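You operate a simulated robot arm through the tools that you are given. There is no shell and no other tool.

The job below is to be done with a simulated two-armed robot. You get a single attempt, and the scene is never put back.

## Task
Pick up the taped jar with white lid with one hand, pass it to the other hand and put it on the top of the test bench. Set down upright: taped jar with white lid.
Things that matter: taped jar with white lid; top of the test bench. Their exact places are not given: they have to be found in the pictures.

It is judged by the outcome, as a careful person would: the job done as asked, and still so three seconds after it is handed in. It fails if anything else is knocked over, pushed out of place, dropped, spilled or broken. Lids that push on must go on centred and level and be pressed home; caps that screw on are set level and turned clockwise until they are tight.

## Robot
Two 7-joint arms with two-finger grippers on one trunk, on a base that moves. Base frame: it is fixed to the floor where the robot stands at the start and does not move with it; the origin is under the middle of the robot, x ahead of it, y to its left, z up; the surface under the hand at the start is at about z = 800. Readings come in mm, degrees, newtons and seconds.
The left shoulder is at the start at [60, 123, 970], the right one opposite. With the tool pointing down near the work surface each hand reaches from about 340 to 800 mm from the robot's upright axis, wherever it stands, measured 20 degrees to its own side. Places, roughly: taped jar with white lid (8x8x11 cm) [700, 0, 900]; top of the test bench [800, 1500, 800]. Payload 1.47 kg a hand.
The TCP of each hand is the grasp point between the finger pads, 16 mm short of the fingertips. In the tool frame z runs along the fingers and y along their closing line. The gripper opens to 87 mm; its body begins 55 mm behind the TCP.
Orientation is that of the tool frame in the base frame, as a unit quaternion [x, y, z, w]. With the fingers straight down and closing along the base's y, the tool's x points along the base's -x, its y along +y and its z along -z.

## Interface
- The arms move only by the tool jog_arm. It takes "left_plan", "right_plan" or both (then of equal length, played together; a hand with none holds still); each is a list of rows, each a list of 2 entries, a list of its own where there are three numbers: the shift along the base's x, y, z in units of 200 mm (1.0 is 200 mm), then the turn, a rotation vector about the base's x, y, z in units of 60 degrees (1.0 is 60 degrees). In form: [[[dx, dy, dz], [rx, ry, rz]], ...]. A call has 1 to 20 rows; each row is the pose to reach, as a shift and turn from the pose commanded when the call began. "left_grip" and "right_grip" are, for a hand that has rows, the opening in per cent of the stroke, from 0 (shut) to 100 (fully open), set as the call begins (left out, the last holds). A call with a number of a shift or a turn outside -1 to 1 is refused whole. Each row takes 0.2 s and may step no farther than 50 mm and 8.6 degrees from the row before; otherwise, or with a gripper value out of range, the whole call is refused. Where a pose cannot be reached the arm comes as near as it can. A force on the tool above 40 N (or 10 N above the force at the start of the call, whichever is more), or a blocked arm, ends the call early, and 0.2 s more pass. Each finger travels about 153 mm/s and halts on what it meets, pressing with about 28 N; the grip force reading is that of the motor and also rises with nothing between the fingers. The clock runs only during rows and for 0.2 s after the last one: add rows that repeat a pose to give the fingers time. The reply holds the time, the measured pose of the TCP, the force on the tool along the base axes, the opening and the grip force, in the units named above and with some noise, with the torque about the TCP (base axes, N m) and any sound that the robot's microphone picked up.
- Cameras (640 x 400 px; columns grow to the right, rows downward): "scene" is now at [91.4, -8.5, 1542.4]; the picture's right is [-0.12, -0.99, 0.00], its down [-0.63, 0.07, -0.78] and it looks along [0.77, -0.09, -0.63] (base axes); focal length 293 px, centre (320, 200). "left" rides on the left gripper at [73, -12, -90] in its tool frame; the picture's right is [0.16, 0.99, 0.00], its down [-0.72, 0.12, -0.68] and it looks along [-0.67, 0.11, 0.73] (tool axes); focal length 247 px, centre (320, 200). "right" rides on the right gripper at [73, 12, -90] in its tool frame; the picture's right is [-0.16, 0.99, 0.00], its down [-0.72, -0.12, -0.68] and it looks along [-0.67, -0.11, 0.73] (tool axes); focal length 247 px, centre (320, 200).
- grab_frame(camera): a new picture of that camera. It takes no simulated time.
- raise_lower(by): moves the trunk up (or, below 0, down) by that many mm; the arms and the scene camera ride with it, the base frame stays. It gives what a move gives, with no picture.
- roll_base(legs): drives the robot by 1 to 6 legs, each [ahead, left, turn to the left] in mm, mm and degrees, along the robot's own axes; the way and the turn of a leg run together, so that a leg with both is an arc; at most 1500 mm and 180 degrees a leg. The arms and the cameras ride along, it lands a little off, and it stops where it bumps. It gives what a move gives.
- pan_tilt(pan, tilt): turns the head with the scene camera to pan (to the left, within 120 degrees either way) and tilt (down, from -29 to 69), counted from straight ahead of the robot. It gives what a move gives.
- locate(camera, pixels): for up to 12 pixels [column, row] of the newest picture of that camera ("zoom" is the newest enlarged one), the place [x, y, z] in the base frame of the surface seen there, good to about 3 mm, but the place of the scene camera against the robot may be out by one fixed shift of up to 12 mm in any direction. It takes no simulated time.
- enlarge(camera, box): a new picture of the part [left, top, right, bottom] of that camera's present view, enlarged. It takes no simulated time.
- sign_off(): hands the job in; it is judged then, once.

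Leave the grippers open and the arms clear of the work at the hand-in unless told otherwise.

The tools are called after "Request:" as name(argument=value, ...) on one line, values as JSON. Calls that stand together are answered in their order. jog_arm: Moves the arms, as the interface text tells. Its arguments: {"type":"object","properties":{"left_plan":{"type":"array"},"left_grip":{"type":"number"},"right_plan":{"type":"array"},"right_grip":{"type":"number"}},"required":[]} The other tools are called the same way: raise_lower (by) moves the trunk up or down; roll_base (legs) drives the base; pan_tilt (pan, tilt) turns the head that bears the scene camera; grab_frame (camera) takes a picture; locate (camera, pixels) gives the place of the surface under pixels of a picture; enlarge (camera, box) takes an enlarged picture of a part of a camera's view; sign_off () hands the job in.

At the start:

```text
clock: 0.0
left_ee_pos: [515.5, 144.3, 1115.5]
left_ee_rot: [0.0, 1.0, 0.0, -0.001]
left_contact_force: [-0.1, -0.2, 0.2]
left_ft_torque: [0.03, 0.0, 0.01]
left_gripper_width: 86.8
left_grasp_force: 0.0
right_ee_pos: [575.7, -289.3, 1011.9]
right_ee_rot: [0.0, 1.0, 0.001, 0.0]
right_contact_force: [-0.4, 0.5, 0.2]
right_ft_torque: [-0.03, 0.03, -0.01]
right_gripper_width: 87.1
right_grasp_force: 0.0
trunk travel left (down, up): [-125.0, 105.0]
robot x, y, heading: [-1.9, -0.9, 0.1]
head pan, tilt (commanded): [-6.6, 39.1]
```

scene: 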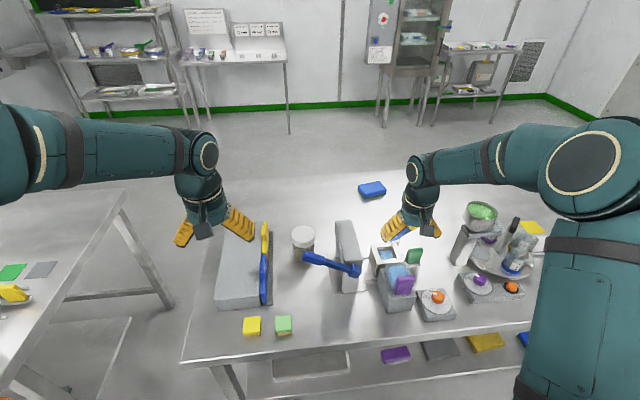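
right: 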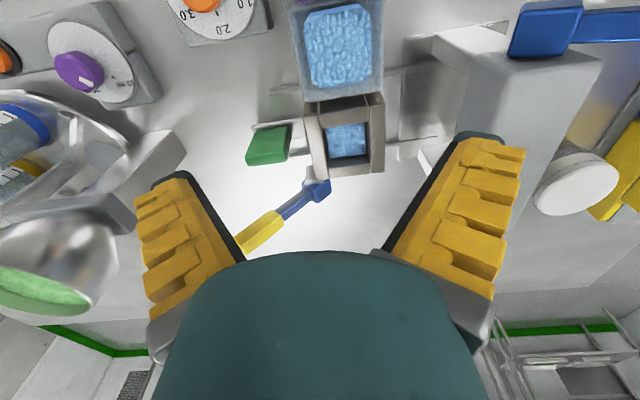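
left: 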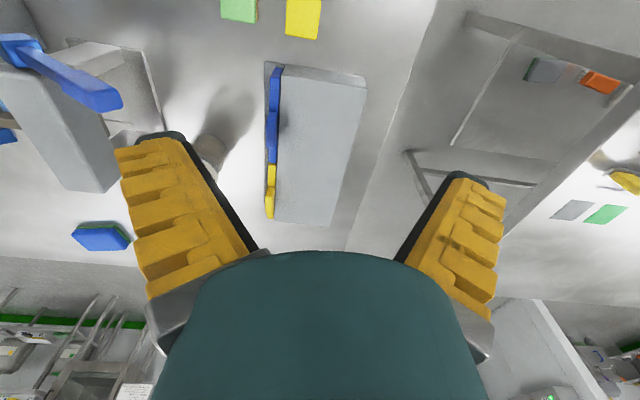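

The jar with the white lid looks to be at about scene pixel (303, 240), between a grey box on the left and a grey block with a blue handle on the right. I'll enlarge that part to see it better.

Request:
enlarge(camera="scene", box=[200, 180, 400, 340])

Request:
locate(camera="scene", pixels=[[303, 233], [303, 250], [303, 258], [345, 230], [347, 265], [330, 263], [240, 270], [265, 260], [265, 230], [305, 290], [290, 240], [316, 240]])

```text
2.50 times, centred on (300, 260) of scene
```

zoom: 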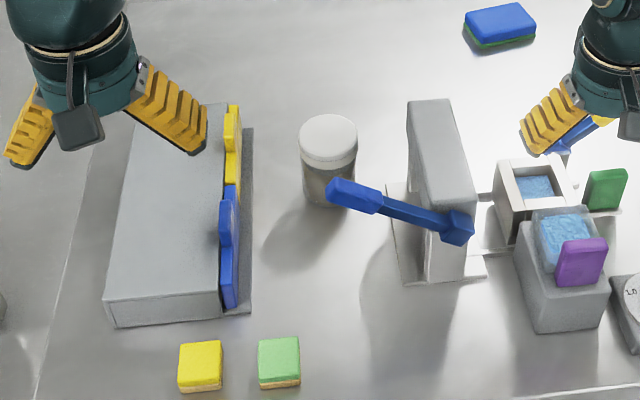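

```text
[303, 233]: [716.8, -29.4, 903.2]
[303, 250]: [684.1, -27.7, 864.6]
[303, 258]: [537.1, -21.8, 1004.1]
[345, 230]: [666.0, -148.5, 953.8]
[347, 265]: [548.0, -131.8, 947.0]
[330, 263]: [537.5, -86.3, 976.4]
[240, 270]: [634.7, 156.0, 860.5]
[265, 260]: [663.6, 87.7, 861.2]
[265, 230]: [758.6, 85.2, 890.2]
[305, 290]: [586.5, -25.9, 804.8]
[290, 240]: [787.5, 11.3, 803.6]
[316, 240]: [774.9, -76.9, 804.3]
```

The jar stands behind the blue lever of a grey press. I'll measure the lid edges, the jar wall, the lever and its neighbours in the zoom picture.

Request:
locate(camera="zoom", pixels=[[328, 118], [328, 155], [303, 137], [353, 137], [328, 136], [315, 190], [328, 167], [310, 175], [350, 170], [340, 180], [360, 190], [455, 230]])

Request:
locate(camera="zoom", pixels=[[430, 103], [412, 105], [450, 103], [470, 185], [405, 215], [400, 265], [230, 120], [232, 200], [248, 140], [130, 180], [500, 20], [400, 190]])

```text
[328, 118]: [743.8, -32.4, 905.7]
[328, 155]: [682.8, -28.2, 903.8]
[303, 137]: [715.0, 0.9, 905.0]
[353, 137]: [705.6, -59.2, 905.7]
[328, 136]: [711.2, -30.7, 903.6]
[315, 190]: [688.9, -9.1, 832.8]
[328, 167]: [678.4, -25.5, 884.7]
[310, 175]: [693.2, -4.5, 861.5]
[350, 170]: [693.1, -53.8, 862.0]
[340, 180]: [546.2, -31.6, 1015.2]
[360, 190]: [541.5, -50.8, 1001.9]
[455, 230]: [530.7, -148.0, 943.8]
```

```text
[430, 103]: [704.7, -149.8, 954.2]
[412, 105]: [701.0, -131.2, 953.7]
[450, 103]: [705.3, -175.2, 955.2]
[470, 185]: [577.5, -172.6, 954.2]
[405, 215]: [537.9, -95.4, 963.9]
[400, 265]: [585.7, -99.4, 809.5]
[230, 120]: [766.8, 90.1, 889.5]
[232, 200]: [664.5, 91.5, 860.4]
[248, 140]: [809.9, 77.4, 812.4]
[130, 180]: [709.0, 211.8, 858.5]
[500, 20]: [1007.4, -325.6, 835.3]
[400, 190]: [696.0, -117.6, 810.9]
```

The lid is centred near (712, -30) with its top at z ≈ 905 and about 63 mm across. The fingers look splayed, so I'll look closely at both hands before choosing a grasp.

Request:
enlarge(camera="scene", box=[160, 120, 280, 260])

Request:
enlarge(camera="scene", box=[360, 140, 460, 260])

```text
2.86 times, centred on (220, 190) of scene
```

zoom: 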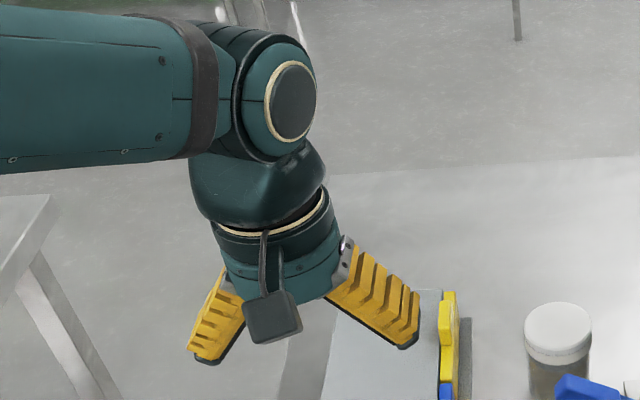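

```text
3.33 times, centred on (410, 200) of scene
```

zoom: 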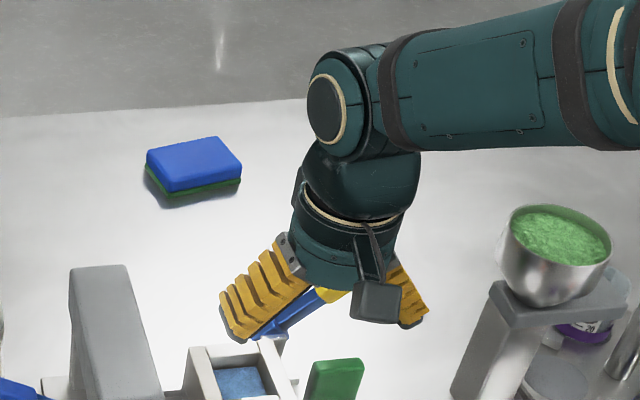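

The fingers open in a V. I'll set both grippers to about 73 % (about 64 mm, the jar's width) without moving the arms, to see how the pads sit at that width.

Request:
jog_arm(left_plan=[[[0, 0, 0], [0, 0, 0]], [[0, 0, 0], [0, 0, 0]], [[0, 0, 0], [0, 0, 0]]], right_plan=[[[0, 0, 0], [0, 0, 0]], [[0, 0, 0], [0, 0, 0]], [[0, 0, 0], [0, 0, 0]]], left_grip=73, right_grip=20)

Request:
grab_frame(camera="left")

Request:
grab_frame(camera="right")

Request:
enlarge(camera="scene", box=[160, 120, 280, 260])

Request:
enlarge(camera="scene", box=[360, 140, 460, 260])

```text
clock: 0.8
left_ee_pos: [516.7, 144.1, 1115.8]
left_ee_rot: [0.0, 1.0, 0.0, 0.0]
left_contact_force: [0.5, -0.4, -0.5]
left_ft_torque: [-0.01, -0.01, 0.01]
left_gripper_width: 67.8
left_grasp_force: 3.0
right_ee_pos: [574.2, -288.6, 1010.9]
right_ee_rot: [0.001, 1.0, 0.0, 0.0]
right_contact_force: [0.4, -0.2, 0.1]
right_ft_torque: [0.0, 0.0, -0.01]
right_gripper_width: 24.1
right_grasp_force: 4.7
trunk travel left (down, up): [-125.0, 105.0]
robot x, y, heading: [0.3, 3.2, 0.1]
head pan, tilt (commanded): [-6.6, 39.1]
```

```text
taken
```

left: 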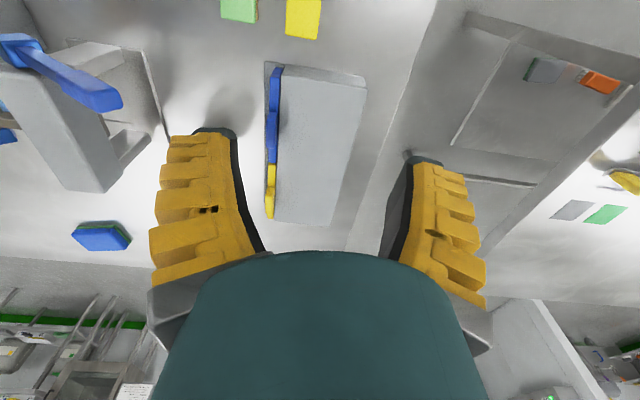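

```text
taken
```

right: 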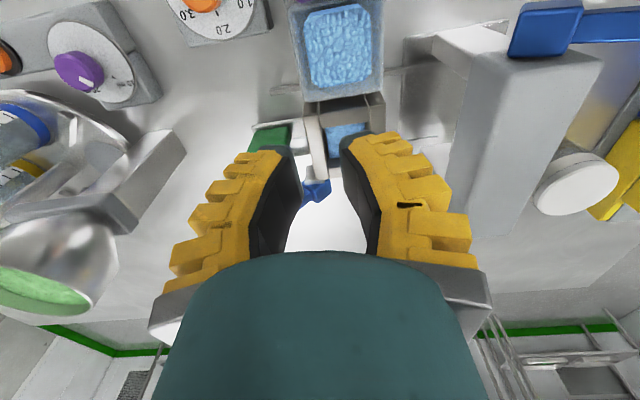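

```text
2.86 times, centred on (220, 190) of scene
```

zoom: 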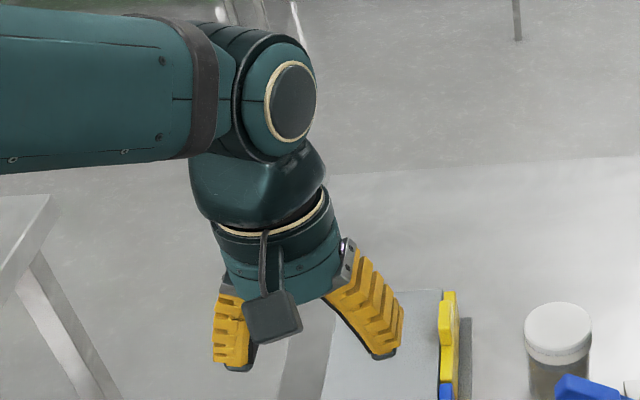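

```text
3.33 times, centred on (410, 200) of scene
```

zoom: 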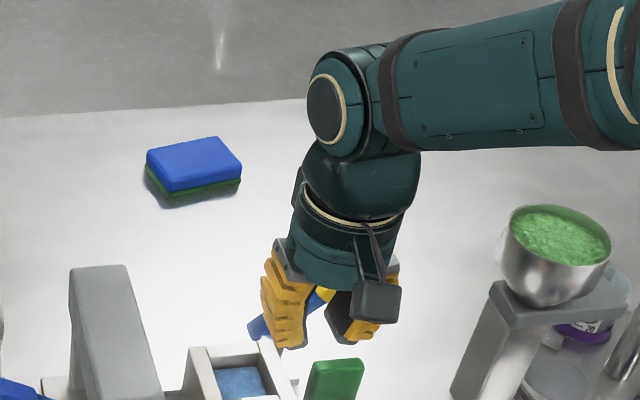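

The fingers swing on pivots, so how far the pads slant at jar width matters. I'll measure points on both hands' fingers from the wrist cameras.

Request:
locate(camera="left", pixels=[[233, 140], [238, 170], [246, 205], [258, 245], [222, 132], [200, 140], [418, 160], [410, 175], [402, 205], [390, 245], [440, 165], [210, 200]])

Request:
locate(camera="right", pixels=[[285, 155], [275, 175], [265, 205], [262, 235], [290, 180], [285, 210], [345, 145], [355, 170], [368, 205], [372, 235], [262, 160], [385, 140]])

```text
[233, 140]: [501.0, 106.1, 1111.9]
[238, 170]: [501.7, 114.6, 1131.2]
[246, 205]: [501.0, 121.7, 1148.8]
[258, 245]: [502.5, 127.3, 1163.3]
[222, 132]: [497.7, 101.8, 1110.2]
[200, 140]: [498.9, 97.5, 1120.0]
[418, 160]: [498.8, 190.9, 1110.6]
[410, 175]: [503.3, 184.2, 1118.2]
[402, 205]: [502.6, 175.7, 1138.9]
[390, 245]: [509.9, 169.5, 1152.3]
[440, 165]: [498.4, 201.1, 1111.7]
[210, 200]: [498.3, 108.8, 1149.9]
```

```text
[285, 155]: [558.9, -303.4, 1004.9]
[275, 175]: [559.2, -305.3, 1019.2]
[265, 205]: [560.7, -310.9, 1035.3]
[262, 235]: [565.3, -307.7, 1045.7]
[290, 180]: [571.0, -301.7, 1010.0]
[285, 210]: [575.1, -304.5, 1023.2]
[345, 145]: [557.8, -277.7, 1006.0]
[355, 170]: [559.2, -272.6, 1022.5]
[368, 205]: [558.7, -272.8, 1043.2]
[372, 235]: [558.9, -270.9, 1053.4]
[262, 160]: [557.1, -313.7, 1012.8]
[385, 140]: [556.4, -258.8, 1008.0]
```

At 68 mm opening the pads flare about 24° per side, and at 24 mm they converge slightly. At the jar's width the flare will be about 20°. Next I'll find the test bench by panning the head left, since it is roughly at (800, 1500).

Request:
pan_tilt(pan=60, tilt=30)

Request:
grab_frame(camera="scene")

```text
clock: 2.2
left_ee_pos: [516.3, 145.5, 1116.5]
left_ee_rot: [0.0, 1.0, 0.0, 0.0]
left_contact_force: [-0.9, 0.0, 0.2]
left_ft_torque: [0.03, 0.01, 0.03]
left_gripper_width: 67.8
left_grasp_force: 2.6
right_ee_pos: [575.4, -289.2, 1011.6]
right_ee_rot: [-0.001, 1.0, 0.0, -0.001]
right_contact_force: [-0.2, 0.6, -0.7]
right_ft_torque: [-0.01, 0.0, 0.02]
right_gripper_width: 24.0
right_grasp_force: 4.2
trunk travel left (down, up): [-125.0, 105.0]
robot x, y, heading: [-0.9, 1.7, -0.3]
head pan, tilt (commanded): [60.0, 30.0]
```

```text
taken
```

scene: 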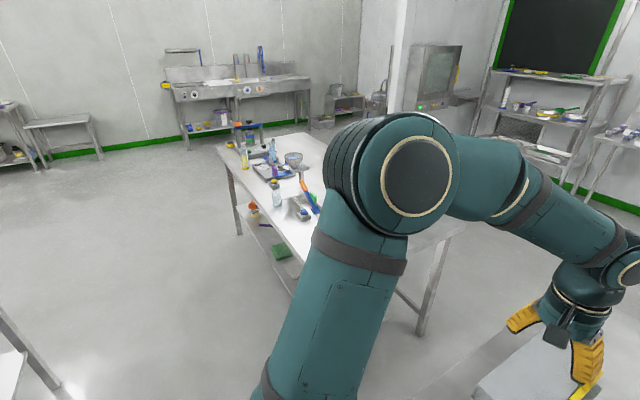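

A white-topped table stands to the left, partly hidden by the left arm. I'll measure points on its top and edges.

Request:
locate(camera="scene", pixels=[[240, 165], [222, 145], [302, 138], [262, 200], [290, 235], [280, 185], [315, 195], [430, 240], [320, 165], [240, 95], [292, 160], [290, 150]])

Request:
enlarge(camera="scene", box=[200, 100, 480, 300])

```text
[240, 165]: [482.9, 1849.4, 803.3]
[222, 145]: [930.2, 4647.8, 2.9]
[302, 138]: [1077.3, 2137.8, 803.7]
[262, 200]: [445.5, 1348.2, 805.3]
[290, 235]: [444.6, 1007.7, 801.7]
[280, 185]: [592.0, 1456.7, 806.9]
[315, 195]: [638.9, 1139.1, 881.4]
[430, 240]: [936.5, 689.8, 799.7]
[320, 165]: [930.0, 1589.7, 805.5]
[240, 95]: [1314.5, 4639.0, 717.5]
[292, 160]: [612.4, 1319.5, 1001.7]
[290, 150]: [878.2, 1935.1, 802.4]
```

```text
2.00 times, centred on (340, 200) of scene
```

zoom: 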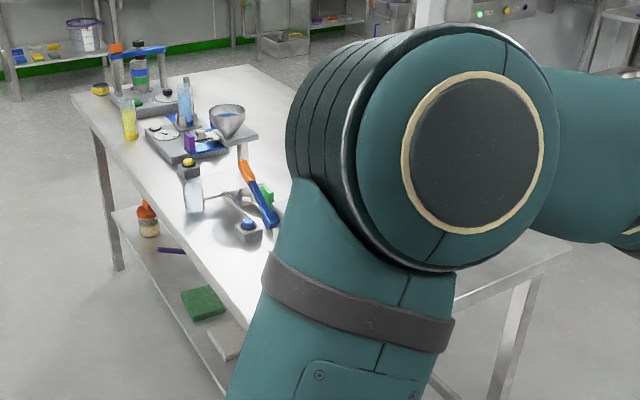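

The white table to the left spans about x 440–1080 and y 690–2140 with its top at z ≈ 803, which matches the test bench. I'll deal with it after the pick.

Plan:
- The left hand takes the jar by the lid from above.
- The right hand then takes the jar's body from the side, horizontally.

First I point the head back at the table and move the left hand above the jar at its present height, clear of everything. On the way I turn it -45° about the vertical with the gripper fully open.

Request:
pan_tilt(pan=-3, tilt=42)

Request:
jog_arm(left_plan=[[[0.12, -0.11, 0], [0, 0, -0.09]], [[0.24, -0.22, 0], [0, 0, -0.19]], [[0.36, -0.33, 0], [0, 0, -0.28]], [[0.49, -0.44, 0], [0, 0, -0.38]], [[0.61, -0.54, 0], [0, 0, -0.47]], [[0.73, -0.65, 0], [0, 0, -0.56]], [[0.85, -0.76, 0], [0, 0, -0.66]], [[0.97, -0.87, 0], [0, 0, -0.75]], [[0.97, -0.87, 0], [0, 0, -0.75]]], left_grip=100)

Request:
grab_frame(camera="scene")

Request:
grab_frame(camera="left")

```text
clock: 3.5
left_ee_pos: [515.9, 146.7, 1115.7]
left_ee_rot: [0.0, 1.0, 0.0, -0.001]
left_contact_force: [-0.1, -0.2, 0.8]
left_ft_torque: [0.0, -0.02, -0.02]
left_gripper_width: 67.7
left_grasp_force: 3.0
right_ee_pos: [574.3, -288.8, 1011.2]
right_ee_rot: [0.0, 1.0, 0.001, 0.0]
right_contact_force: [-1.1, -0.2, 0.6]
right_ft_torque: [0.01, 0.01, -0.01]
right_gripper_width: 23.6
right_grasp_force: 5.2
trunk travel left (down, up): [-125.0, 105.0]
robot x, y, heading: [0.2, 4.0, 0.2]
head pan, tilt (commanded): [-3.0, 42.0]
```

```text
clock: 5.5
left_ee_pos: [704.8, -25.9, 1115.6]
left_ee_rot: [0.384, 0.923, -0.001, 0.0]
left_contact_force: [-0.3, -0.4, 0.0]
left_ft_torque: [-0.02, 0.0, -0.01]
left_gripper_width: 86.8
left_grasp_force: 0.0
right_ee_pos: [574.2, -288.4, 1013.2]
right_ee_rot: [0.001, 1.0, -0.001, 0.0]
right_contact_force: [-0.3, 0.6, 0.0]
right_ft_torque: [-0.05, -0.02, 0.0]
right_gripper_width: 24.1
right_grasp_force: 4.7
trunk travel left (down, up): [-125.0, 105.0]
robot x, y, heading: [-1.2, 1.9, 0.1]
head pan, tilt (commanded): [-3.0, 42.0]
```

```text
taken
```

scene: 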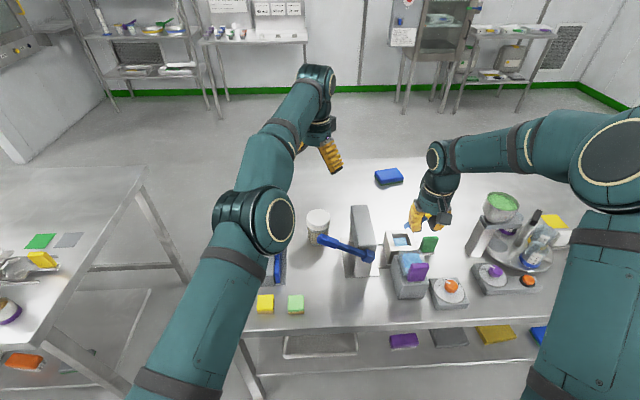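

```text
taken
```

left: 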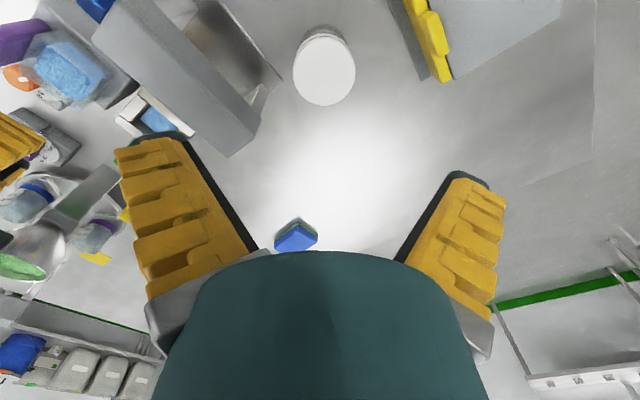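

The hand is at (705, -26, 1116) and turned 45°. The left camera sees the lid at about (324, 72), so I'll measure it from here, since the wrist camera has no mounting shift.

Request:
locate(camera="left", pixels=[[324, 72], [324, 42], [324, 102], [296, 72], [352, 72], [304, 50], [344, 50], [304, 94], [344, 94], [325, 34], [250, 130], [430, 60]])

Request:
enlarge(camera="left", box=[260, 0, 420, 120])

Request:
locate(camera="scene", pixels=[[318, 214], [318, 228], [308, 218], [328, 218], [315, 75], [270, 215], [330, 125], [290, 110], [262, 155], [325, 238], [370, 258]])

```text
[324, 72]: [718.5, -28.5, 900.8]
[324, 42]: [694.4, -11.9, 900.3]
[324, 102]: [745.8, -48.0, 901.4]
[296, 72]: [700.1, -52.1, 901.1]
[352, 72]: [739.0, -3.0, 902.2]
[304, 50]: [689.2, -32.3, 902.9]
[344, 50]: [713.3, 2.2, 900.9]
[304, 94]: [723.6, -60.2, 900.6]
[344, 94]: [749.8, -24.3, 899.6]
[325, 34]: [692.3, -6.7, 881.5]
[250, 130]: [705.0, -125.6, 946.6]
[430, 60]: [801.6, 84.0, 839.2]
```

```text
3.33 times, centred on (340, 60) of left
```

zoom: 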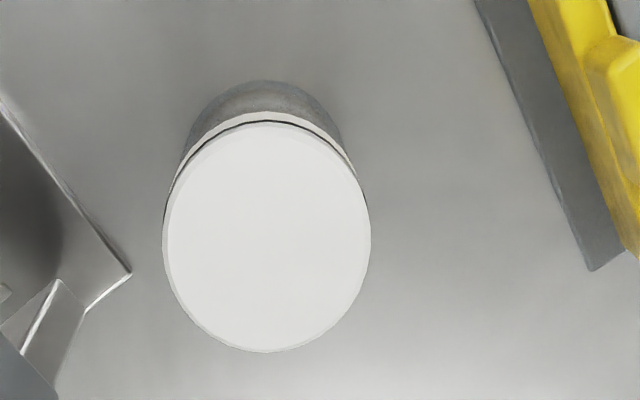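

```text
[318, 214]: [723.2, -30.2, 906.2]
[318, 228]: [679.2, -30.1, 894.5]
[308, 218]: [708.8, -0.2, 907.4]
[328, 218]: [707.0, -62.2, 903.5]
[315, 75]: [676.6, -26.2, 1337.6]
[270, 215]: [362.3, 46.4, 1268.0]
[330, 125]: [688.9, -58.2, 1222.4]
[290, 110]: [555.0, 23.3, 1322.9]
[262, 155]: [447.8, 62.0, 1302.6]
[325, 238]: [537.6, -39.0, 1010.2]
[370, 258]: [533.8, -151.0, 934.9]
```

The left camera puts the lid centre at about (719, -29) with its top at z ≈ 901. The lid is about 70 mm across and its skirt ends near z ≈ 881. The scene camera reads about 9 mm short in x.

Next I finish the left hand's turn to -90°, so it closes along x with its camera on the left side, and align it over the jar. At the same time the right hand rises 200 mm with its gripper open.

Request:
jog_arm(left_plan=[[[0.01, 0, 0], [0, 0, -0.09]], [[0.02, 0, 0], [0, 0, -0.19]], [[0.03, -0.01, 0], [0, 0, -0.28]], [[0.04, -0.01, 0], [0, 0, -0.38]], [[0.05, -0.01, 0], [0, 0, -0.47]], [[0.06, -0.01, 0], [0, 0, -0.56]], [[0.065, -0.015, 0], [0, 0, -0.66]], [[0.07, -0.015, 0], [0, 0, -0.75]], [[0.07, -0.015, 0], [0, 0, -0.75]], [[0.07, -0.015, 0], [0, 0, -0.75]]], right_plan=[[[0, 0, 0.12], [0, 0, 0]], [[0, 0, 0.25], [0, 0, 0]], [[0, 0, 0.37], [0, 0, 0]], [[0, 0, 0.5], [0, 0, 0]], [[0, 0, 0.62], [0, 0, 0]], [[0, 0, 0.75], [0, 0, 0]], [[0, 0, 0.87], [0, 0, 0]], [[0, 0, 1.0], [0, 0, 0]], [[0, 0, 1.0], [0, 0, 0]], [[0, 0, 1.0], [0, 0, 0]]], left_grip=100, right_grip=100)

Request:
grab_frame(camera="left")

Request:
grab_frame(camera="scene")

```text
clock: 7.7
left_ee_pos: [706.8, -28.8, 1113.4]
left_ee_rot: [0.707, 0.707, -0.001, 0.0]
left_contact_force: [0.3, -0.1, -0.2]
left_ft_torque: [-0.02, -0.02, -0.01]
left_gripper_width: 87.2
left_grasp_force: 0.0
left hand out of reach, approached as far as the arm can: row 1, 2, 3, 4, 5, 6, 7, 8, 9, 10
right_ee_pos: [574.4, -290.6, 1211.0]
right_ee_rot: [0.0, 1.0, 0.0, 0.0]
right_contact_force: [-0.1, -0.4, 0.3]
right_ft_torque: [0.0, 0.04, -0.01]
right_gripper_width: 86.9
right_grasp_force: 0.0
trunk travel left (down, up): [-125.0, 105.0]
robot x, y, heading: [-0.7, 2.1, -0.3]
head pan, tilt (commanded): [-3.0, 42.0]
```

```text
taken
```

left: 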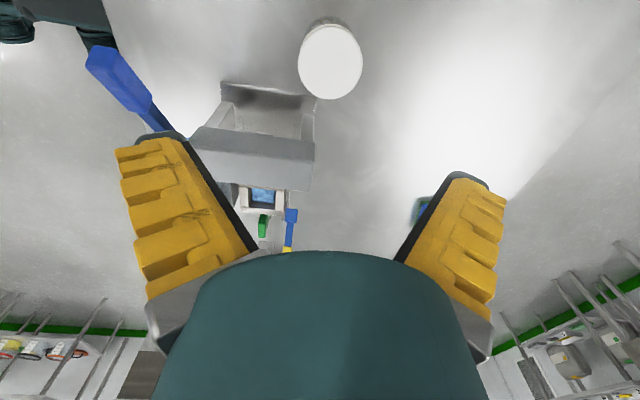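

```text
taken
```

scene: 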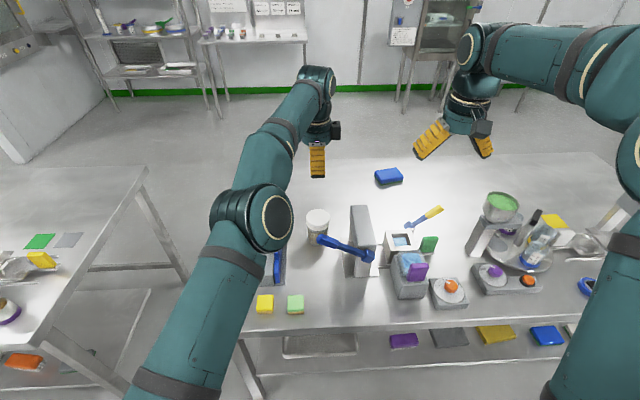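

The left hand is at its reach limit at this height (x ≈ 707), but it will reach farther lower down. The lid now shows at about (331, 62) in the left camera, so I'll re-measure it.

Request:
locate(camera="left", pixels=[[331, 62], [303, 62], [359, 62], [331, 30], [331, 94], [311, 40], [351, 84], [311, 84], [351, 40], [400, 120], [270, 160], [130, 80]])

Request:
enlarge(camera="left", box=[270, 0, 400, 110])

```text
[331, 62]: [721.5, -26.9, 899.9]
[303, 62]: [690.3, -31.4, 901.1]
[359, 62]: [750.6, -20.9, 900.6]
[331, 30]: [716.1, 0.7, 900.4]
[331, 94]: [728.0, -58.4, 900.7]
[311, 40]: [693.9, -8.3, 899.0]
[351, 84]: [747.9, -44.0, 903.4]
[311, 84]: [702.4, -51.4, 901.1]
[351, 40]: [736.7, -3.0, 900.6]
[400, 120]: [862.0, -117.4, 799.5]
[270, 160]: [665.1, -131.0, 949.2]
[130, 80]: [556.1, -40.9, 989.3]
```

```text
3.64 times, centred on (335, 55) of left
```

zoom: 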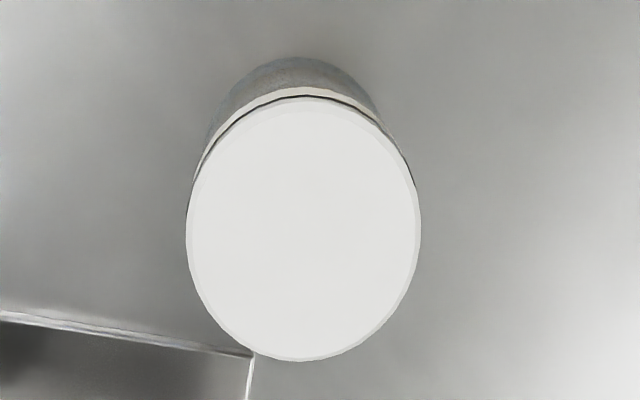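

The lid centre is at about (720.5, -28) with its top at 900.5, and the table is at 799.5. I'll lower the left hand straight down 120 mm first, still well above the lid, and then check its position.

Request:
jog_arm(left_plan=[[[0, 0, -0.1], [0, 0, 0]], [[0, 0, -0.2], [0, 0, 0]], [[0, 0, -0.3], [0, 0, 0]], [[0, 0, -0.4], [0, 0, 0]], [[0, 0, -0.5], [0, 0, 0]], [[0, 0, -0.6], [0, 0, 0]], [[0, 0, -0.6], [0, 0, 0]], [[0, 0, -0.6], [0, 0, 0]]], left_grip=100)

Request:
grab_frame(camera="left")

Request:
grab_frame(camera="scene")

```text
clock: 9.5
left_ee_pos: [708.2, -27.2, 990.7]
left_ee_rot: [0.707, 0.707, -0.001, 0.0]
left_contact_force: [-0.3, -0.9, 0.0]
left_ft_torque: [-0.01, 0.01, 0.02]
left_gripper_width: 87.0
left_grasp_force: 0.0
right_ee_pos: [575.6, -289.0, 1211.6]
right_ee_rot: [-0.001, 1.0, 0.0, -0.001]
right_contact_force: [-0.1, 0.3, 0.8]
right_ft_torque: [0.05, -0.01, 0.02]
right_gripper_width: 86.9
right_grasp_force: 0.0
trunk travel left (down, up): [-125.0, 105.0]
robot x, y, heading: [0.2, 0.7, 0.0]
head pan, tilt (commanded): [-3.0, 42.0]
```

```text
taken
```

left: 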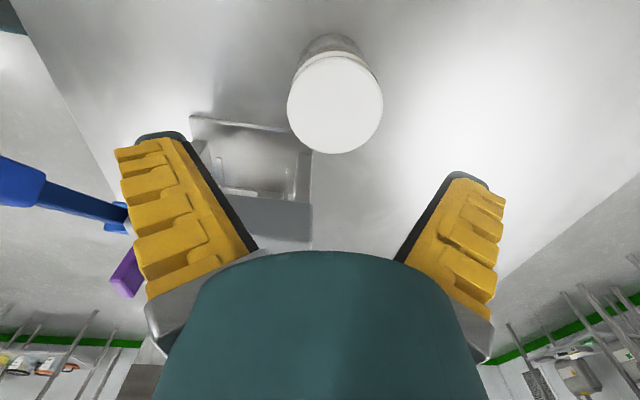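

```text
taken
```

scene: 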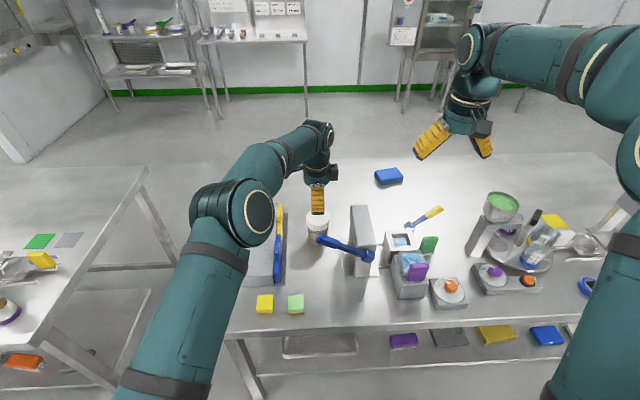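

The hand is at (708, -27, 991). The lid shows at about (335, 103), so I'll take one more measurement before the final descent.

Request:
locate(camera="left", pixels=[[335, 103], [293, 103], [377, 103], [335, 58], [335, 148], [305, 72], [365, 134], [305, 134], [365, 72], [335, 54], [70, 190]])

Request:
enlarge(camera="left", box=[260, 20, 420, 170])

```text
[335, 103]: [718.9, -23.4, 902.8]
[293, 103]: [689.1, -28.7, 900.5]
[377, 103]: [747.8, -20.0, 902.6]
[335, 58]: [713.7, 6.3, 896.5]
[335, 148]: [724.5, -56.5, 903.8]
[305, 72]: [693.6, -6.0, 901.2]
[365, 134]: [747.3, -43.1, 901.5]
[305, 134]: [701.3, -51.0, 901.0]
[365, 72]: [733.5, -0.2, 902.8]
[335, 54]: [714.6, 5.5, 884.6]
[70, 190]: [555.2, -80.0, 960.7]
```

```text
2.67 times, centred on (340, 95) of left
```

zoom: 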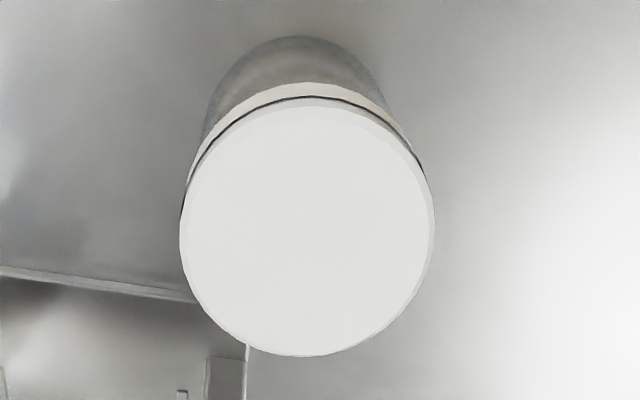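

The lid centre relative to the hand is about +12 mm in x and +0.6 mm in y. I'll shift over it and then descend 84 mm with the gripper open, so the pads straddle the lid with the TCP just above its top.

Request:
jog_arm(left_plan=[[[0.062, 0.003, 0], [0, 0, 0]], [[0.062, 0.003, -0.1], [0, 0, 0]], [[0.062, 0.003, -0.2], [0, 0, 0]], [[0.062, 0.003, -0.3], [0, 0, 0]], [[0.062, 0.003, -0.36], [0, 0, 0]], [[0.062, 0.003, -0.4], [0, 0, 0]], [[0.062, 0.003, -0.42], [0, 0, 0]], [[0.062, 0.003, -0.42], [0, 0, 0]]], left_grip=100)

Request:
grab_frame(camera="left")

Request:
enlarge(camera="scene", box=[240, 110, 420, 290])

```text
clock: 11.3
left_ee_pos: [721.3, -28.8, 907.5]
left_ee_rot: [0.707, 0.707, -0.001, 0.0]
left_contact_force: [0.8, 0.3, 0.6]
left_ft_torque: [0.0, -0.02, 0.02]
left_gripper_width: 86.9
left_grasp_force: 0.1
right_ee_pos: [574.6, -291.3, 1210.8]
right_ee_rot: [-0.001, 1.0, 0.0, 0.0]
right_contact_force: [0.6, 0.9, 0.4]
right_ft_torque: [0.02, 0.0, 0.0]
right_gripper_width: 87.0
right_grasp_force: 0.1
trunk travel left (down, up): [-125.0, 105.0]
robot x, y, heading: [0.6, 0.6, -0.0]
head pan, tilt (commanded): [-3.0, 42.0]
```

```text
taken
```

left: 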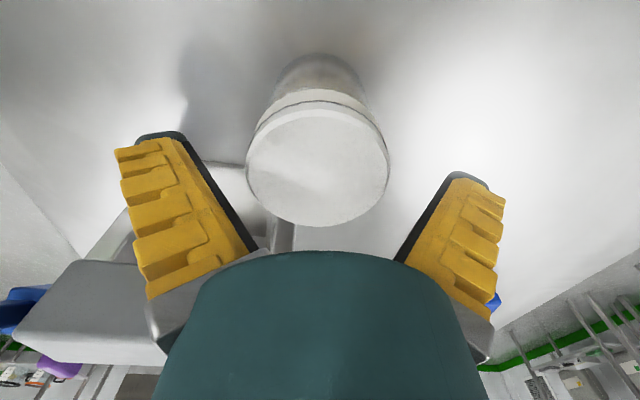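

```text
2.22 times, centred on (330, 200) of scene
```

zoom: 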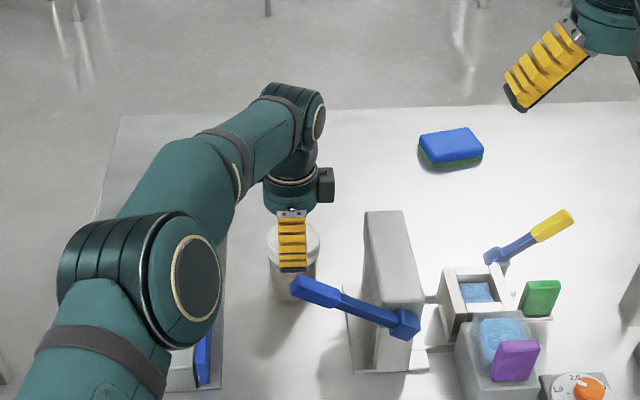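

The hand is at (721, -29, 907.5) around the lid. I'll check the centring by measuring the lid and pad edges in the left camera.

Request:
locate(camera="left", pixels=[[318, 172], [255, 172], [381, 172], [318, 118], [318, 218], [270, 130], [366, 210], [270, 205], [366, 130], [178, 140], [462, 182], [230, 215]])

Request:
enlarge(camera="left", box=[180, 30, 460, 260])

```text
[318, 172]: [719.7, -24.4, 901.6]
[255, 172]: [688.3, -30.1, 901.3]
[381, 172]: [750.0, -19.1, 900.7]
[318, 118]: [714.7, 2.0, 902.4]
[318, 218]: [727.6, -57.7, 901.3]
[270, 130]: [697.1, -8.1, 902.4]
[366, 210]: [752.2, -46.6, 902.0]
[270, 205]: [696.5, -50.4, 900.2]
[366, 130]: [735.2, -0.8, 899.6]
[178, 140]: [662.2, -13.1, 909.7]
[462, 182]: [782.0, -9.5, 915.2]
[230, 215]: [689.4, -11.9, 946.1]
```

```text
1.74 times, centred on (320, 145) of left
```

zoom: 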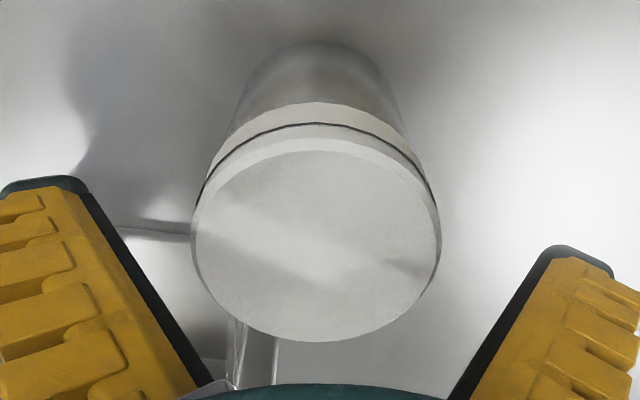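

The lid is centred at about (719, -28), and the bevelled rim's full width sits just below z ≈ 898. The open fingertips are only level with the lid top, so I'll lower the hand another 10 mm and shift it 1.5 mm in x. Then I'll check the fingertip heights.

Request:
jog_arm(left_plan=[[[-0.008, 0, -0.02], [0, 0, 0]], [[-0.008, 0, -0.04], [0, 0, 0]], [[-0.008, 0, -0.05], [0, 0, 0]], [[-0.008, 0, -0.05], [0, 0, 0]]], left_grip=100)

Request:
grab_frame(camera="left")

Request:
locate(camera="left", pixels=[[165, 134], [140, 140], [185, 150], [470, 176], [488, 186], [455, 190], [320, 200], [245, 195], [395, 195]])

```text
clock: 12.3
left_ee_pos: [719.4, -27.8, 898.1]
left_ee_rot: [0.707, 0.707, 0.0, 0.0]
left_contact_force: [1.0, -0.5, 0.0]
left_ft_torque: [0.01, 0.04, -0.04]
left_gripper_width: 87.2
left_grasp_force: 0.1
right_ee_pos: [575.2, -290.9, 1211.1]
right_ee_rot: [0.0, 1.0, 0.001, 0.001]
right_contact_force: [0.9, -0.2, 0.0]
right_ft_torque: [-0.03, 0.0, 0.03]
right_gripper_width: 86.9
right_grasp_force: 0.0
trunk travel left (down, up): [-125.0, 105.0]
robot x, y, heading: [-2.5, -0.7, -0.2]
head pan, tilt (commanded): [-3.0, 42.0]
```

```text
taken
```

left: 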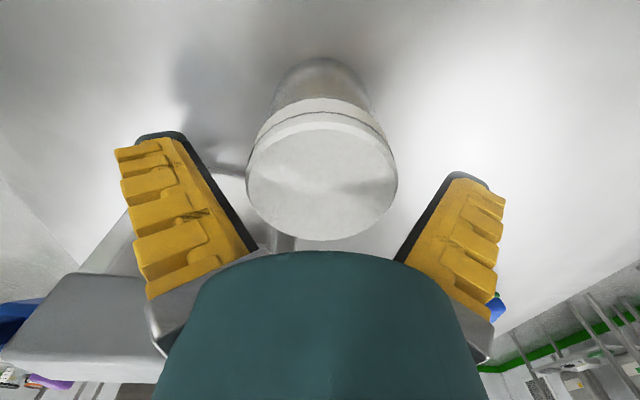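

```text
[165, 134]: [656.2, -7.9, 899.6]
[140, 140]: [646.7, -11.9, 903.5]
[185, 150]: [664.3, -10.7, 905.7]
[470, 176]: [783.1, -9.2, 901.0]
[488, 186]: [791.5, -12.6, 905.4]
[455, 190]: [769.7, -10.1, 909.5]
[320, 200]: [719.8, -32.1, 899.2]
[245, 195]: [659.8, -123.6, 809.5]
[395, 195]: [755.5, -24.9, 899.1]
```

The fingertips are level with z ≈ 900 when open and swing lower as they close. I'll go 3 mm lower, and then close on the lid while holding still.

Request:
jog_arm(left_plan=[[[0, 0, -0.015], [0, 0, 0]], [[0, 0, -0.015], [0, 0, 0]]], left_grip=100)

Request:
jog_arm(left_plan=[[[0, 0, 0], [0, 0, 0]], [[0, 0, 0], [0, 0, 0]], [[0, 0, 0], [0, 0, 0]], [[0, 0, 0], [0, 0, 0]]], left_grip=0)

Request:
grab_frame(camera="left")

Request:
enlarge(camera="scene", box=[270, 150, 380, 270])

```text
clock: 12.9
left_ee_pos: [719.2, -28.3, 894.4]
left_ee_rot: [0.707, 0.707, 0.0, 0.0]
left_contact_force: [-0.5, -0.3, 0.2]
left_ft_torque: [0.02, 0.0, 0.02]
left_gripper_width: 86.8
left_grasp_force: 0.0
right_ee_pos: [574.9, -290.1, 1210.7]
right_ee_rot: [-0.001, 1.0, -0.001, 0.0]
right_contact_force: [-0.1, -0.2, 0.6]
right_ft_torque: [0.01, -0.03, -0.01]
right_gripper_width: 86.9
right_grasp_force: 0.1
trunk travel left (down, up): [-125.0, 105.0]
robot x, y, heading: [2.1, -1.8, -0.0]
head pan, tilt (commanded): [-3.0, 42.0]
```

```text
clock: 13.9
left_ee_pos: [718.3, -26.0, 894.6]
left_ee_rot: [0.707, 0.708, 0.0, -0.001]
left_contact_force: [-0.2, -0.4, 0.8]
left_ft_torque: [0.05, -0.01, -0.01]
left_gripper_width: 65.6
left_grasp_force: 28.2
right_ee_pos: [576.4, -289.9, 1211.8]
right_ee_rot: [0.0, 1.0, 0.0, 0.0]
right_contact_force: [0.4, 1.3, -0.8]
right_ft_torque: [-0.01, -0.01, 0.02]
right_gripper_width: 86.9
right_grasp_force: 0.0
trunk travel left (down, up): [-125.0, 105.0]
robot x, y, heading: [-2.4, 0.9, -0.1]
head pan, tilt (commanded): [-3.0, 42.0]
```

```text
taken
```

left: 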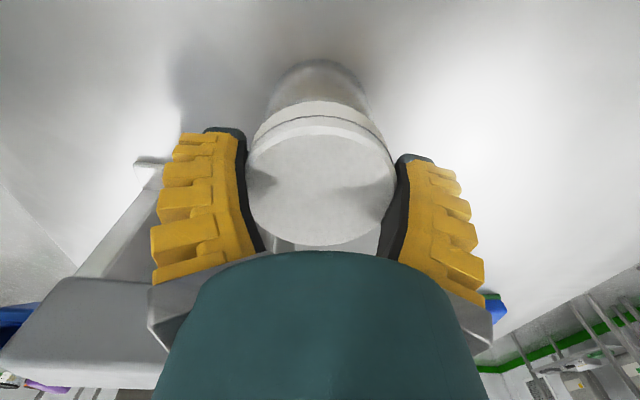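

```text
3.33 times, centred on (325, 210) of scene
```

zoom: 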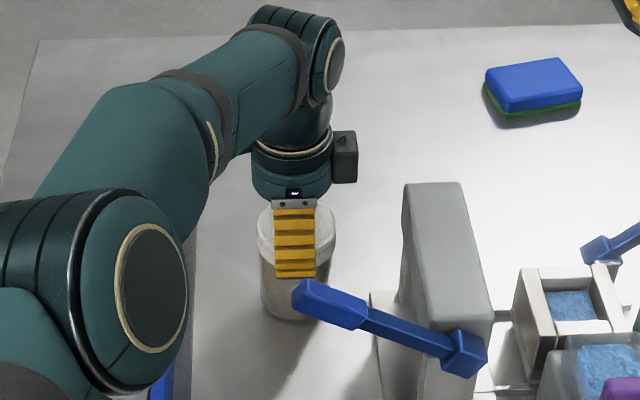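

The gripper stopped at 65.6 mm with 28 N on the lid, and the jar is still upright. I'll lift 8 mm slowly as a test and check the load and pictures.

Request:
jog_arm(left_plan=[[[0, 0, 0.01], [0, 0, 0]], [[0, 0, 0.02], [0, 0, 0]], [[0, 0, 0.03], [0, 0, 0]], [[0, 0, 0.04], [0, 0, 0]], [[0, 0, 0.04], [0, 0, 0]]], left_grip=0)

Request:
grab_frame(camera="left")

Request:
enlarge(camera="scene", box=[270, 150, 380, 270])

```text
clock: 15.1
left_ee_pos: [718.7, -27.8, 902.7]
left_ee_rot: [0.707, 0.707, 0.0, 0.0]
left_contact_force: [0.1, 0.1, -0.9]
left_ft_torque: [-0.01, -0.01, 0.0]
left_gripper_width: 65.1
left_grasp_force: 28.0
right_ee_pos: [574.8, -289.0, 1211.0]
right_ee_rot: [0.0, 1.0, 0.0, 0.0]
right_contact_force: [0.2, -0.3, 0.6]
right_ft_torque: [0.0, 0.01, -0.02]
right_gripper_width: 87.2
right_grasp_force: 0.0
trunk travel left (down, up): [-125.0, 105.0]
robot x, y, heading: [2.0, 1.4, 0.2]
head pan, tilt (commanded): [-3.0, 42.0]
```

```text
taken
```

left: 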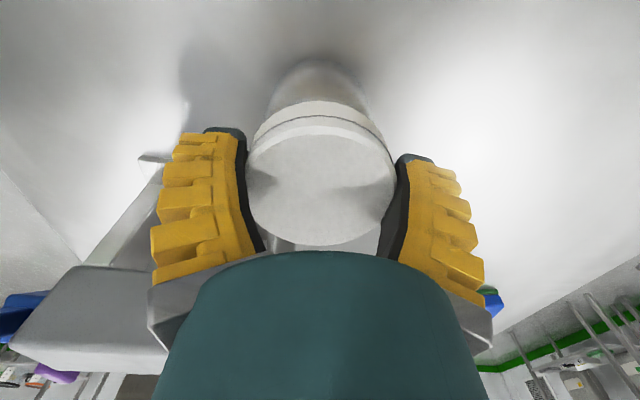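

```text
3.33 times, centred on (325, 210) of scene
```

zoom: 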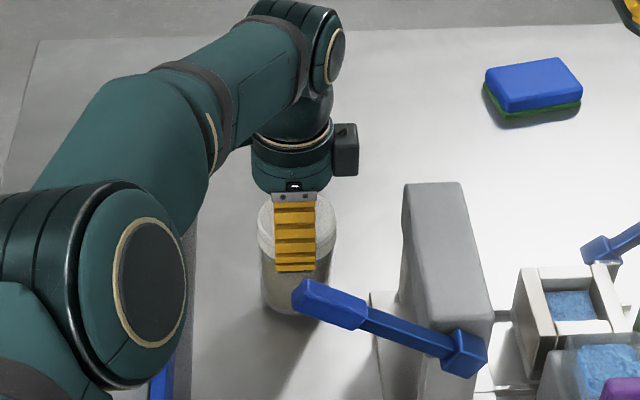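

The lid has not moved relative to the hand, the jar seems to rise with it, and the load is light at about 1 N. I'll lift straight up another 90 mm and confirm the whole jar is off the table.

Request:
jog_arm(left_plan=[[[0, 0, 0.05], [0, 0, 0]], [[0, 0, 0.12], [0, 0, 0]], [[0, 0, 0.2], [0, 0, 0]], [[0, 0, 0.28], [0, 0, 0]], [[0, 0, 0.36], [0, 0, 0]], [[0, 0, 0.42], [0, 0, 0]], [[0, 0, 0.45], [0, 0, 0]], [[0, 0, 0.45], [0, 0, 0]]], left_grip=0)

Request:
grab_frame(camera="left")

Request:
enlarge(camera="scene", box=[250, 120, 400, 270])

```text
clock: 16.9
left_ee_pos: [719.7, -28.5, 992.6]
left_ee_rot: [0.707, 0.707, 0.0, 0.001]
left_contact_force: [0.3, 0.7, -2.2]
left_ft_torque: [0.0, 0.04, 0.05]
left_gripper_width: 65.3
left_grasp_force: 28.3
right_ee_pos: [574.5, -290.2, 1212.2]
right_ee_rot: [0.0, 1.0, 0.0, 0.0]
right_contact_force: [-0.2, -0.1, 0.4]
right_ft_torque: [-0.03, 0.0, -0.01]
right_gripper_width: 87.0
right_grasp_force: 0.1
trunk travel left (down, up): [-125.0, 105.0]
robot x, y, heading: [-2.1, -2.9, -0.2]
head pan, tilt (commanded): [-3.0, 42.0]
```

```text
taken
```

left: 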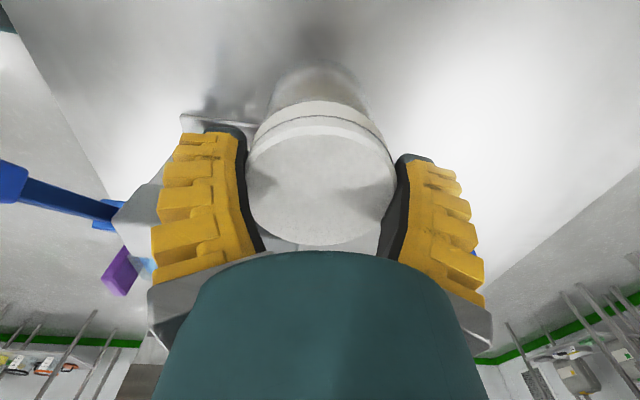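

```text
2.67 times, centred on (325, 195) of scene
```

zoom: 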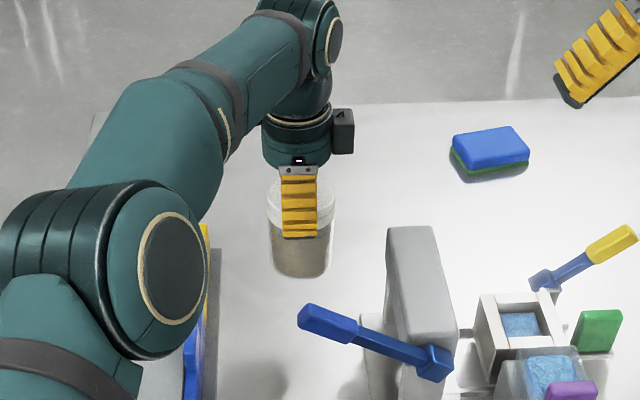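

The jar hangs upright, held firmly, with a load of about 2 N. Now I move it up and back to about (620, 0, 1130), well above the lever (top ≈ 1015), for the handover.

Request:
jog_arm(left_plan=[[[-0.02, 0.01, 0.05], [0, 0, 0]], [[-0.06, 0.02, 0.12], [0, 0, 0]], [[-0.11, 0.03, 0.2], [0, 0, 0]], [[-0.18, 0.05, 0.3], [0, 0, 0]], [[-0.25, 0.07, 0.4], [0, 0, 0]], [[-0.33, 0.09, 0.5], [0, 0, 0]], [[-0.4, 0.11, 0.59], [0, 0, 0]], [[-0.46, 0.13, 0.65], [0, 0, 0]], [[-0.49, 0.14, 0.68], [0, 0, 0]], [[-0.5, 0.14, 0.69], [0, 0, 0]], [[-0.5, 0.14, 0.69], [0, 0, 0]]], left_grip=0)

Request:
grab_frame(camera="scene")

Request:
grab_frame(camera="right")

```text
clock: 19.3
left_ee_pos: [619.9, -1.0, 1129.6]
left_ee_rot: [0.707, 0.708, -0.001, 0.0]
left_contact_force: [-0.6, 0.0, -1.6]
left_ft_torque: [0.02, 0.0, -0.01]
left_gripper_width: 65.0
left_grasp_force: 27.9
right_ee_pos: [575.5, -290.4, 1210.6]
right_ee_rot: [0.0, 1.0, 0.0, 0.001]
right_contact_force: [0.0, -0.5, -0.6]
right_ft_torque: [0.02, 0.01, -0.01]
right_gripper_width: 87.0
right_grasp_force: 0.1
trunk travel left (down, up): [-125.0, 105.0]
robot x, y, heading: [1.1, -2.8, -0.1]
head pan, tilt (commanded): [-3.0, 42.0]
```

```text
taken
```

scene: 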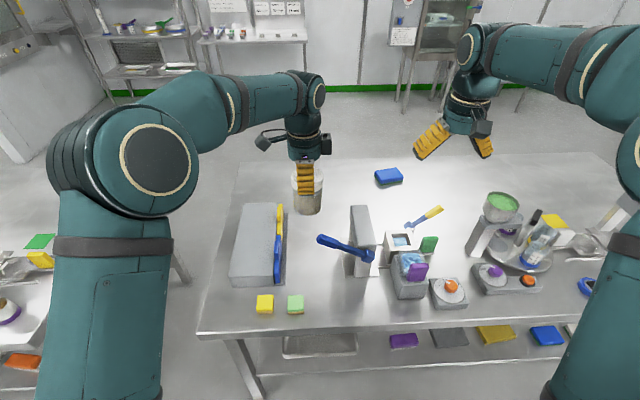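

```text
taken
```

right: 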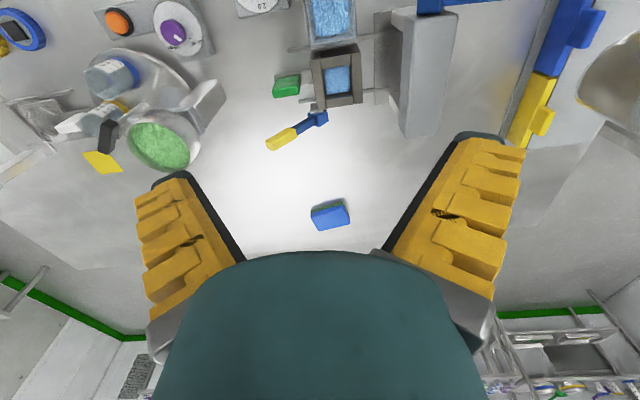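

The jar is held at (620, -1, 1130). Now I turn the right hand from pointing down to pointing left, in stages. The first stage is 40° about x at its present place, clear of everything.

Request:
jog_arm(right_plan=[[[0, 0, 0], [0.1, 0, 0]], [[0, 0, 0], [0.21, 0, 0]], [[0, 0, 0], [0.33, 0, 0]], [[0, 0, 0], [0.45, 0, 0]], [[0, 0, 0], [0.57, 0, 0]], [[0, 0, 0], [0.667, 0, 0]], [[0, 0, 0], [0.667, 0, 0]]], right_grip=100)

Request:
grab_frame(camera="scene")

```text
clock: 20.9
left_ee_pos: [619.2, 0.3, 1131.2]
left_ee_rot: [0.707, 0.707, -0.001, 0.0]
left_contact_force: [-0.3, -0.3, -1.9]
left_ft_torque: [0.04, -0.02, 0.01]
left_gripper_width: 65.0
left_grasp_force: 28.1
right_ee_pos: [575.4, -288.4, 1212.0]
right_ee_rot: [0.0, 0.939, 0.343, 0.0]
right_contact_force: [-0.7, -1.0, -0.5]
right_ft_torque: [0.0, 0.0, 0.04]
right_gripper_width: 87.1
right_grasp_force: 0.1
trunk travel left (down, up): [-125.0, 105.0]
robot x, y, heading: [-0.4, 1.1, 0.2]
head pan, tilt (commanded): [-3.0, 42.0]
```

```text
taken
```

scene: 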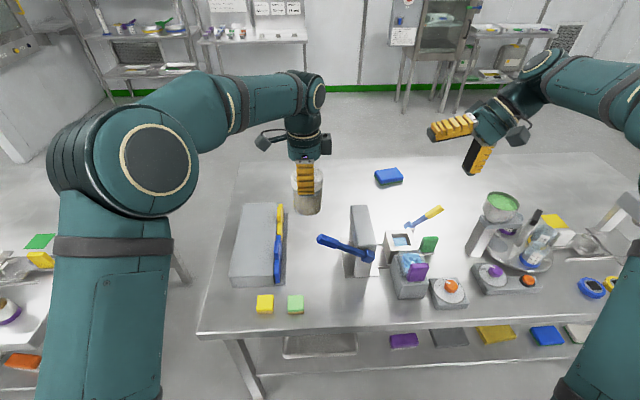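

The first stage went as planned. The second stage is another 40° about x, which leaves the right hand pointing left and 10° down.

Request:
jog_arm(right_plan=[[[0, 0, 0], [0.1, 0, 0]], [[0, 0, 0], [0.21, 0, 0]], [[0, 0, 0], [0.33, 0, 0]], [[0, 0, 0], [0.45, 0, 0]], [[0, 0, 0], [0.57, 0, 0]], [[0, 0, 0], [0.667, 0, 0]], [[0, 0, 0], [0.667, 0, 0]]], right_grip=100)

Request:
grab_frame(camera="scene")

Request:
grab_frame(camera="right")

```text
clock: 22.5
left_ee_pos: [620.1, 0.4, 1130.7]
left_ee_rot: [0.707, 0.707, 0.0, 0.0]
left_contact_force: [0.4, -0.3, -1.8]
left_ft_torque: [0.01, -0.01, 0.02]
left_gripper_width: 65.4
left_grasp_force: 28.2
right_ee_pos: [574.6, -288.8, 1209.5]
right_ee_rot: [0.0, 0.766, 0.643, 0.0]
right_contact_force: [0.9, -0.5, 1.0]
right_ft_torque: [0.02, -0.02, 0.0]
right_gripper_width: 87.0
right_grasp_force: 0.0
trunk travel left (down, up): [-125.0, 105.0]
robot x, y, heading: [-0.2, -1.6, -0.3]
head pan, tilt (commanded): [-3.0, 42.0]
```

```text
taken
```

scene: 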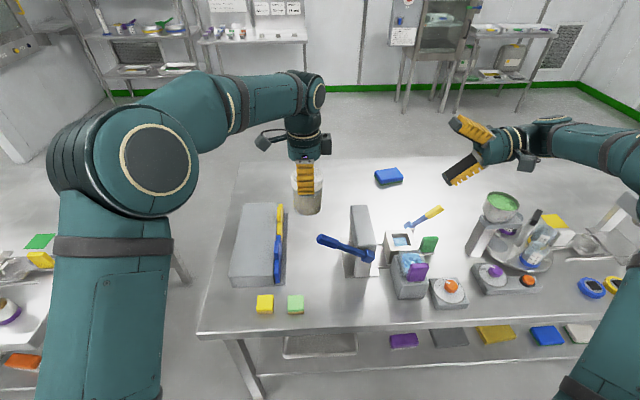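

```text
taken
```

right: 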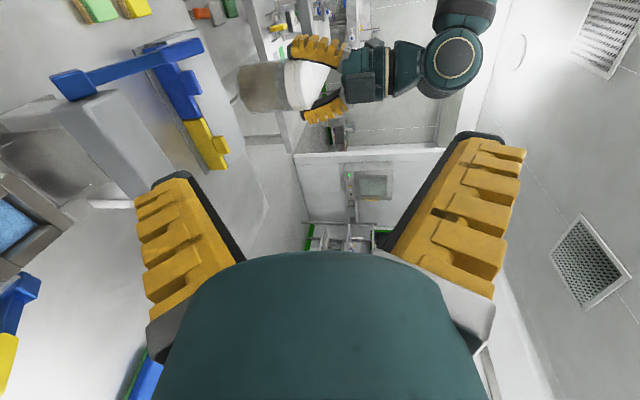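

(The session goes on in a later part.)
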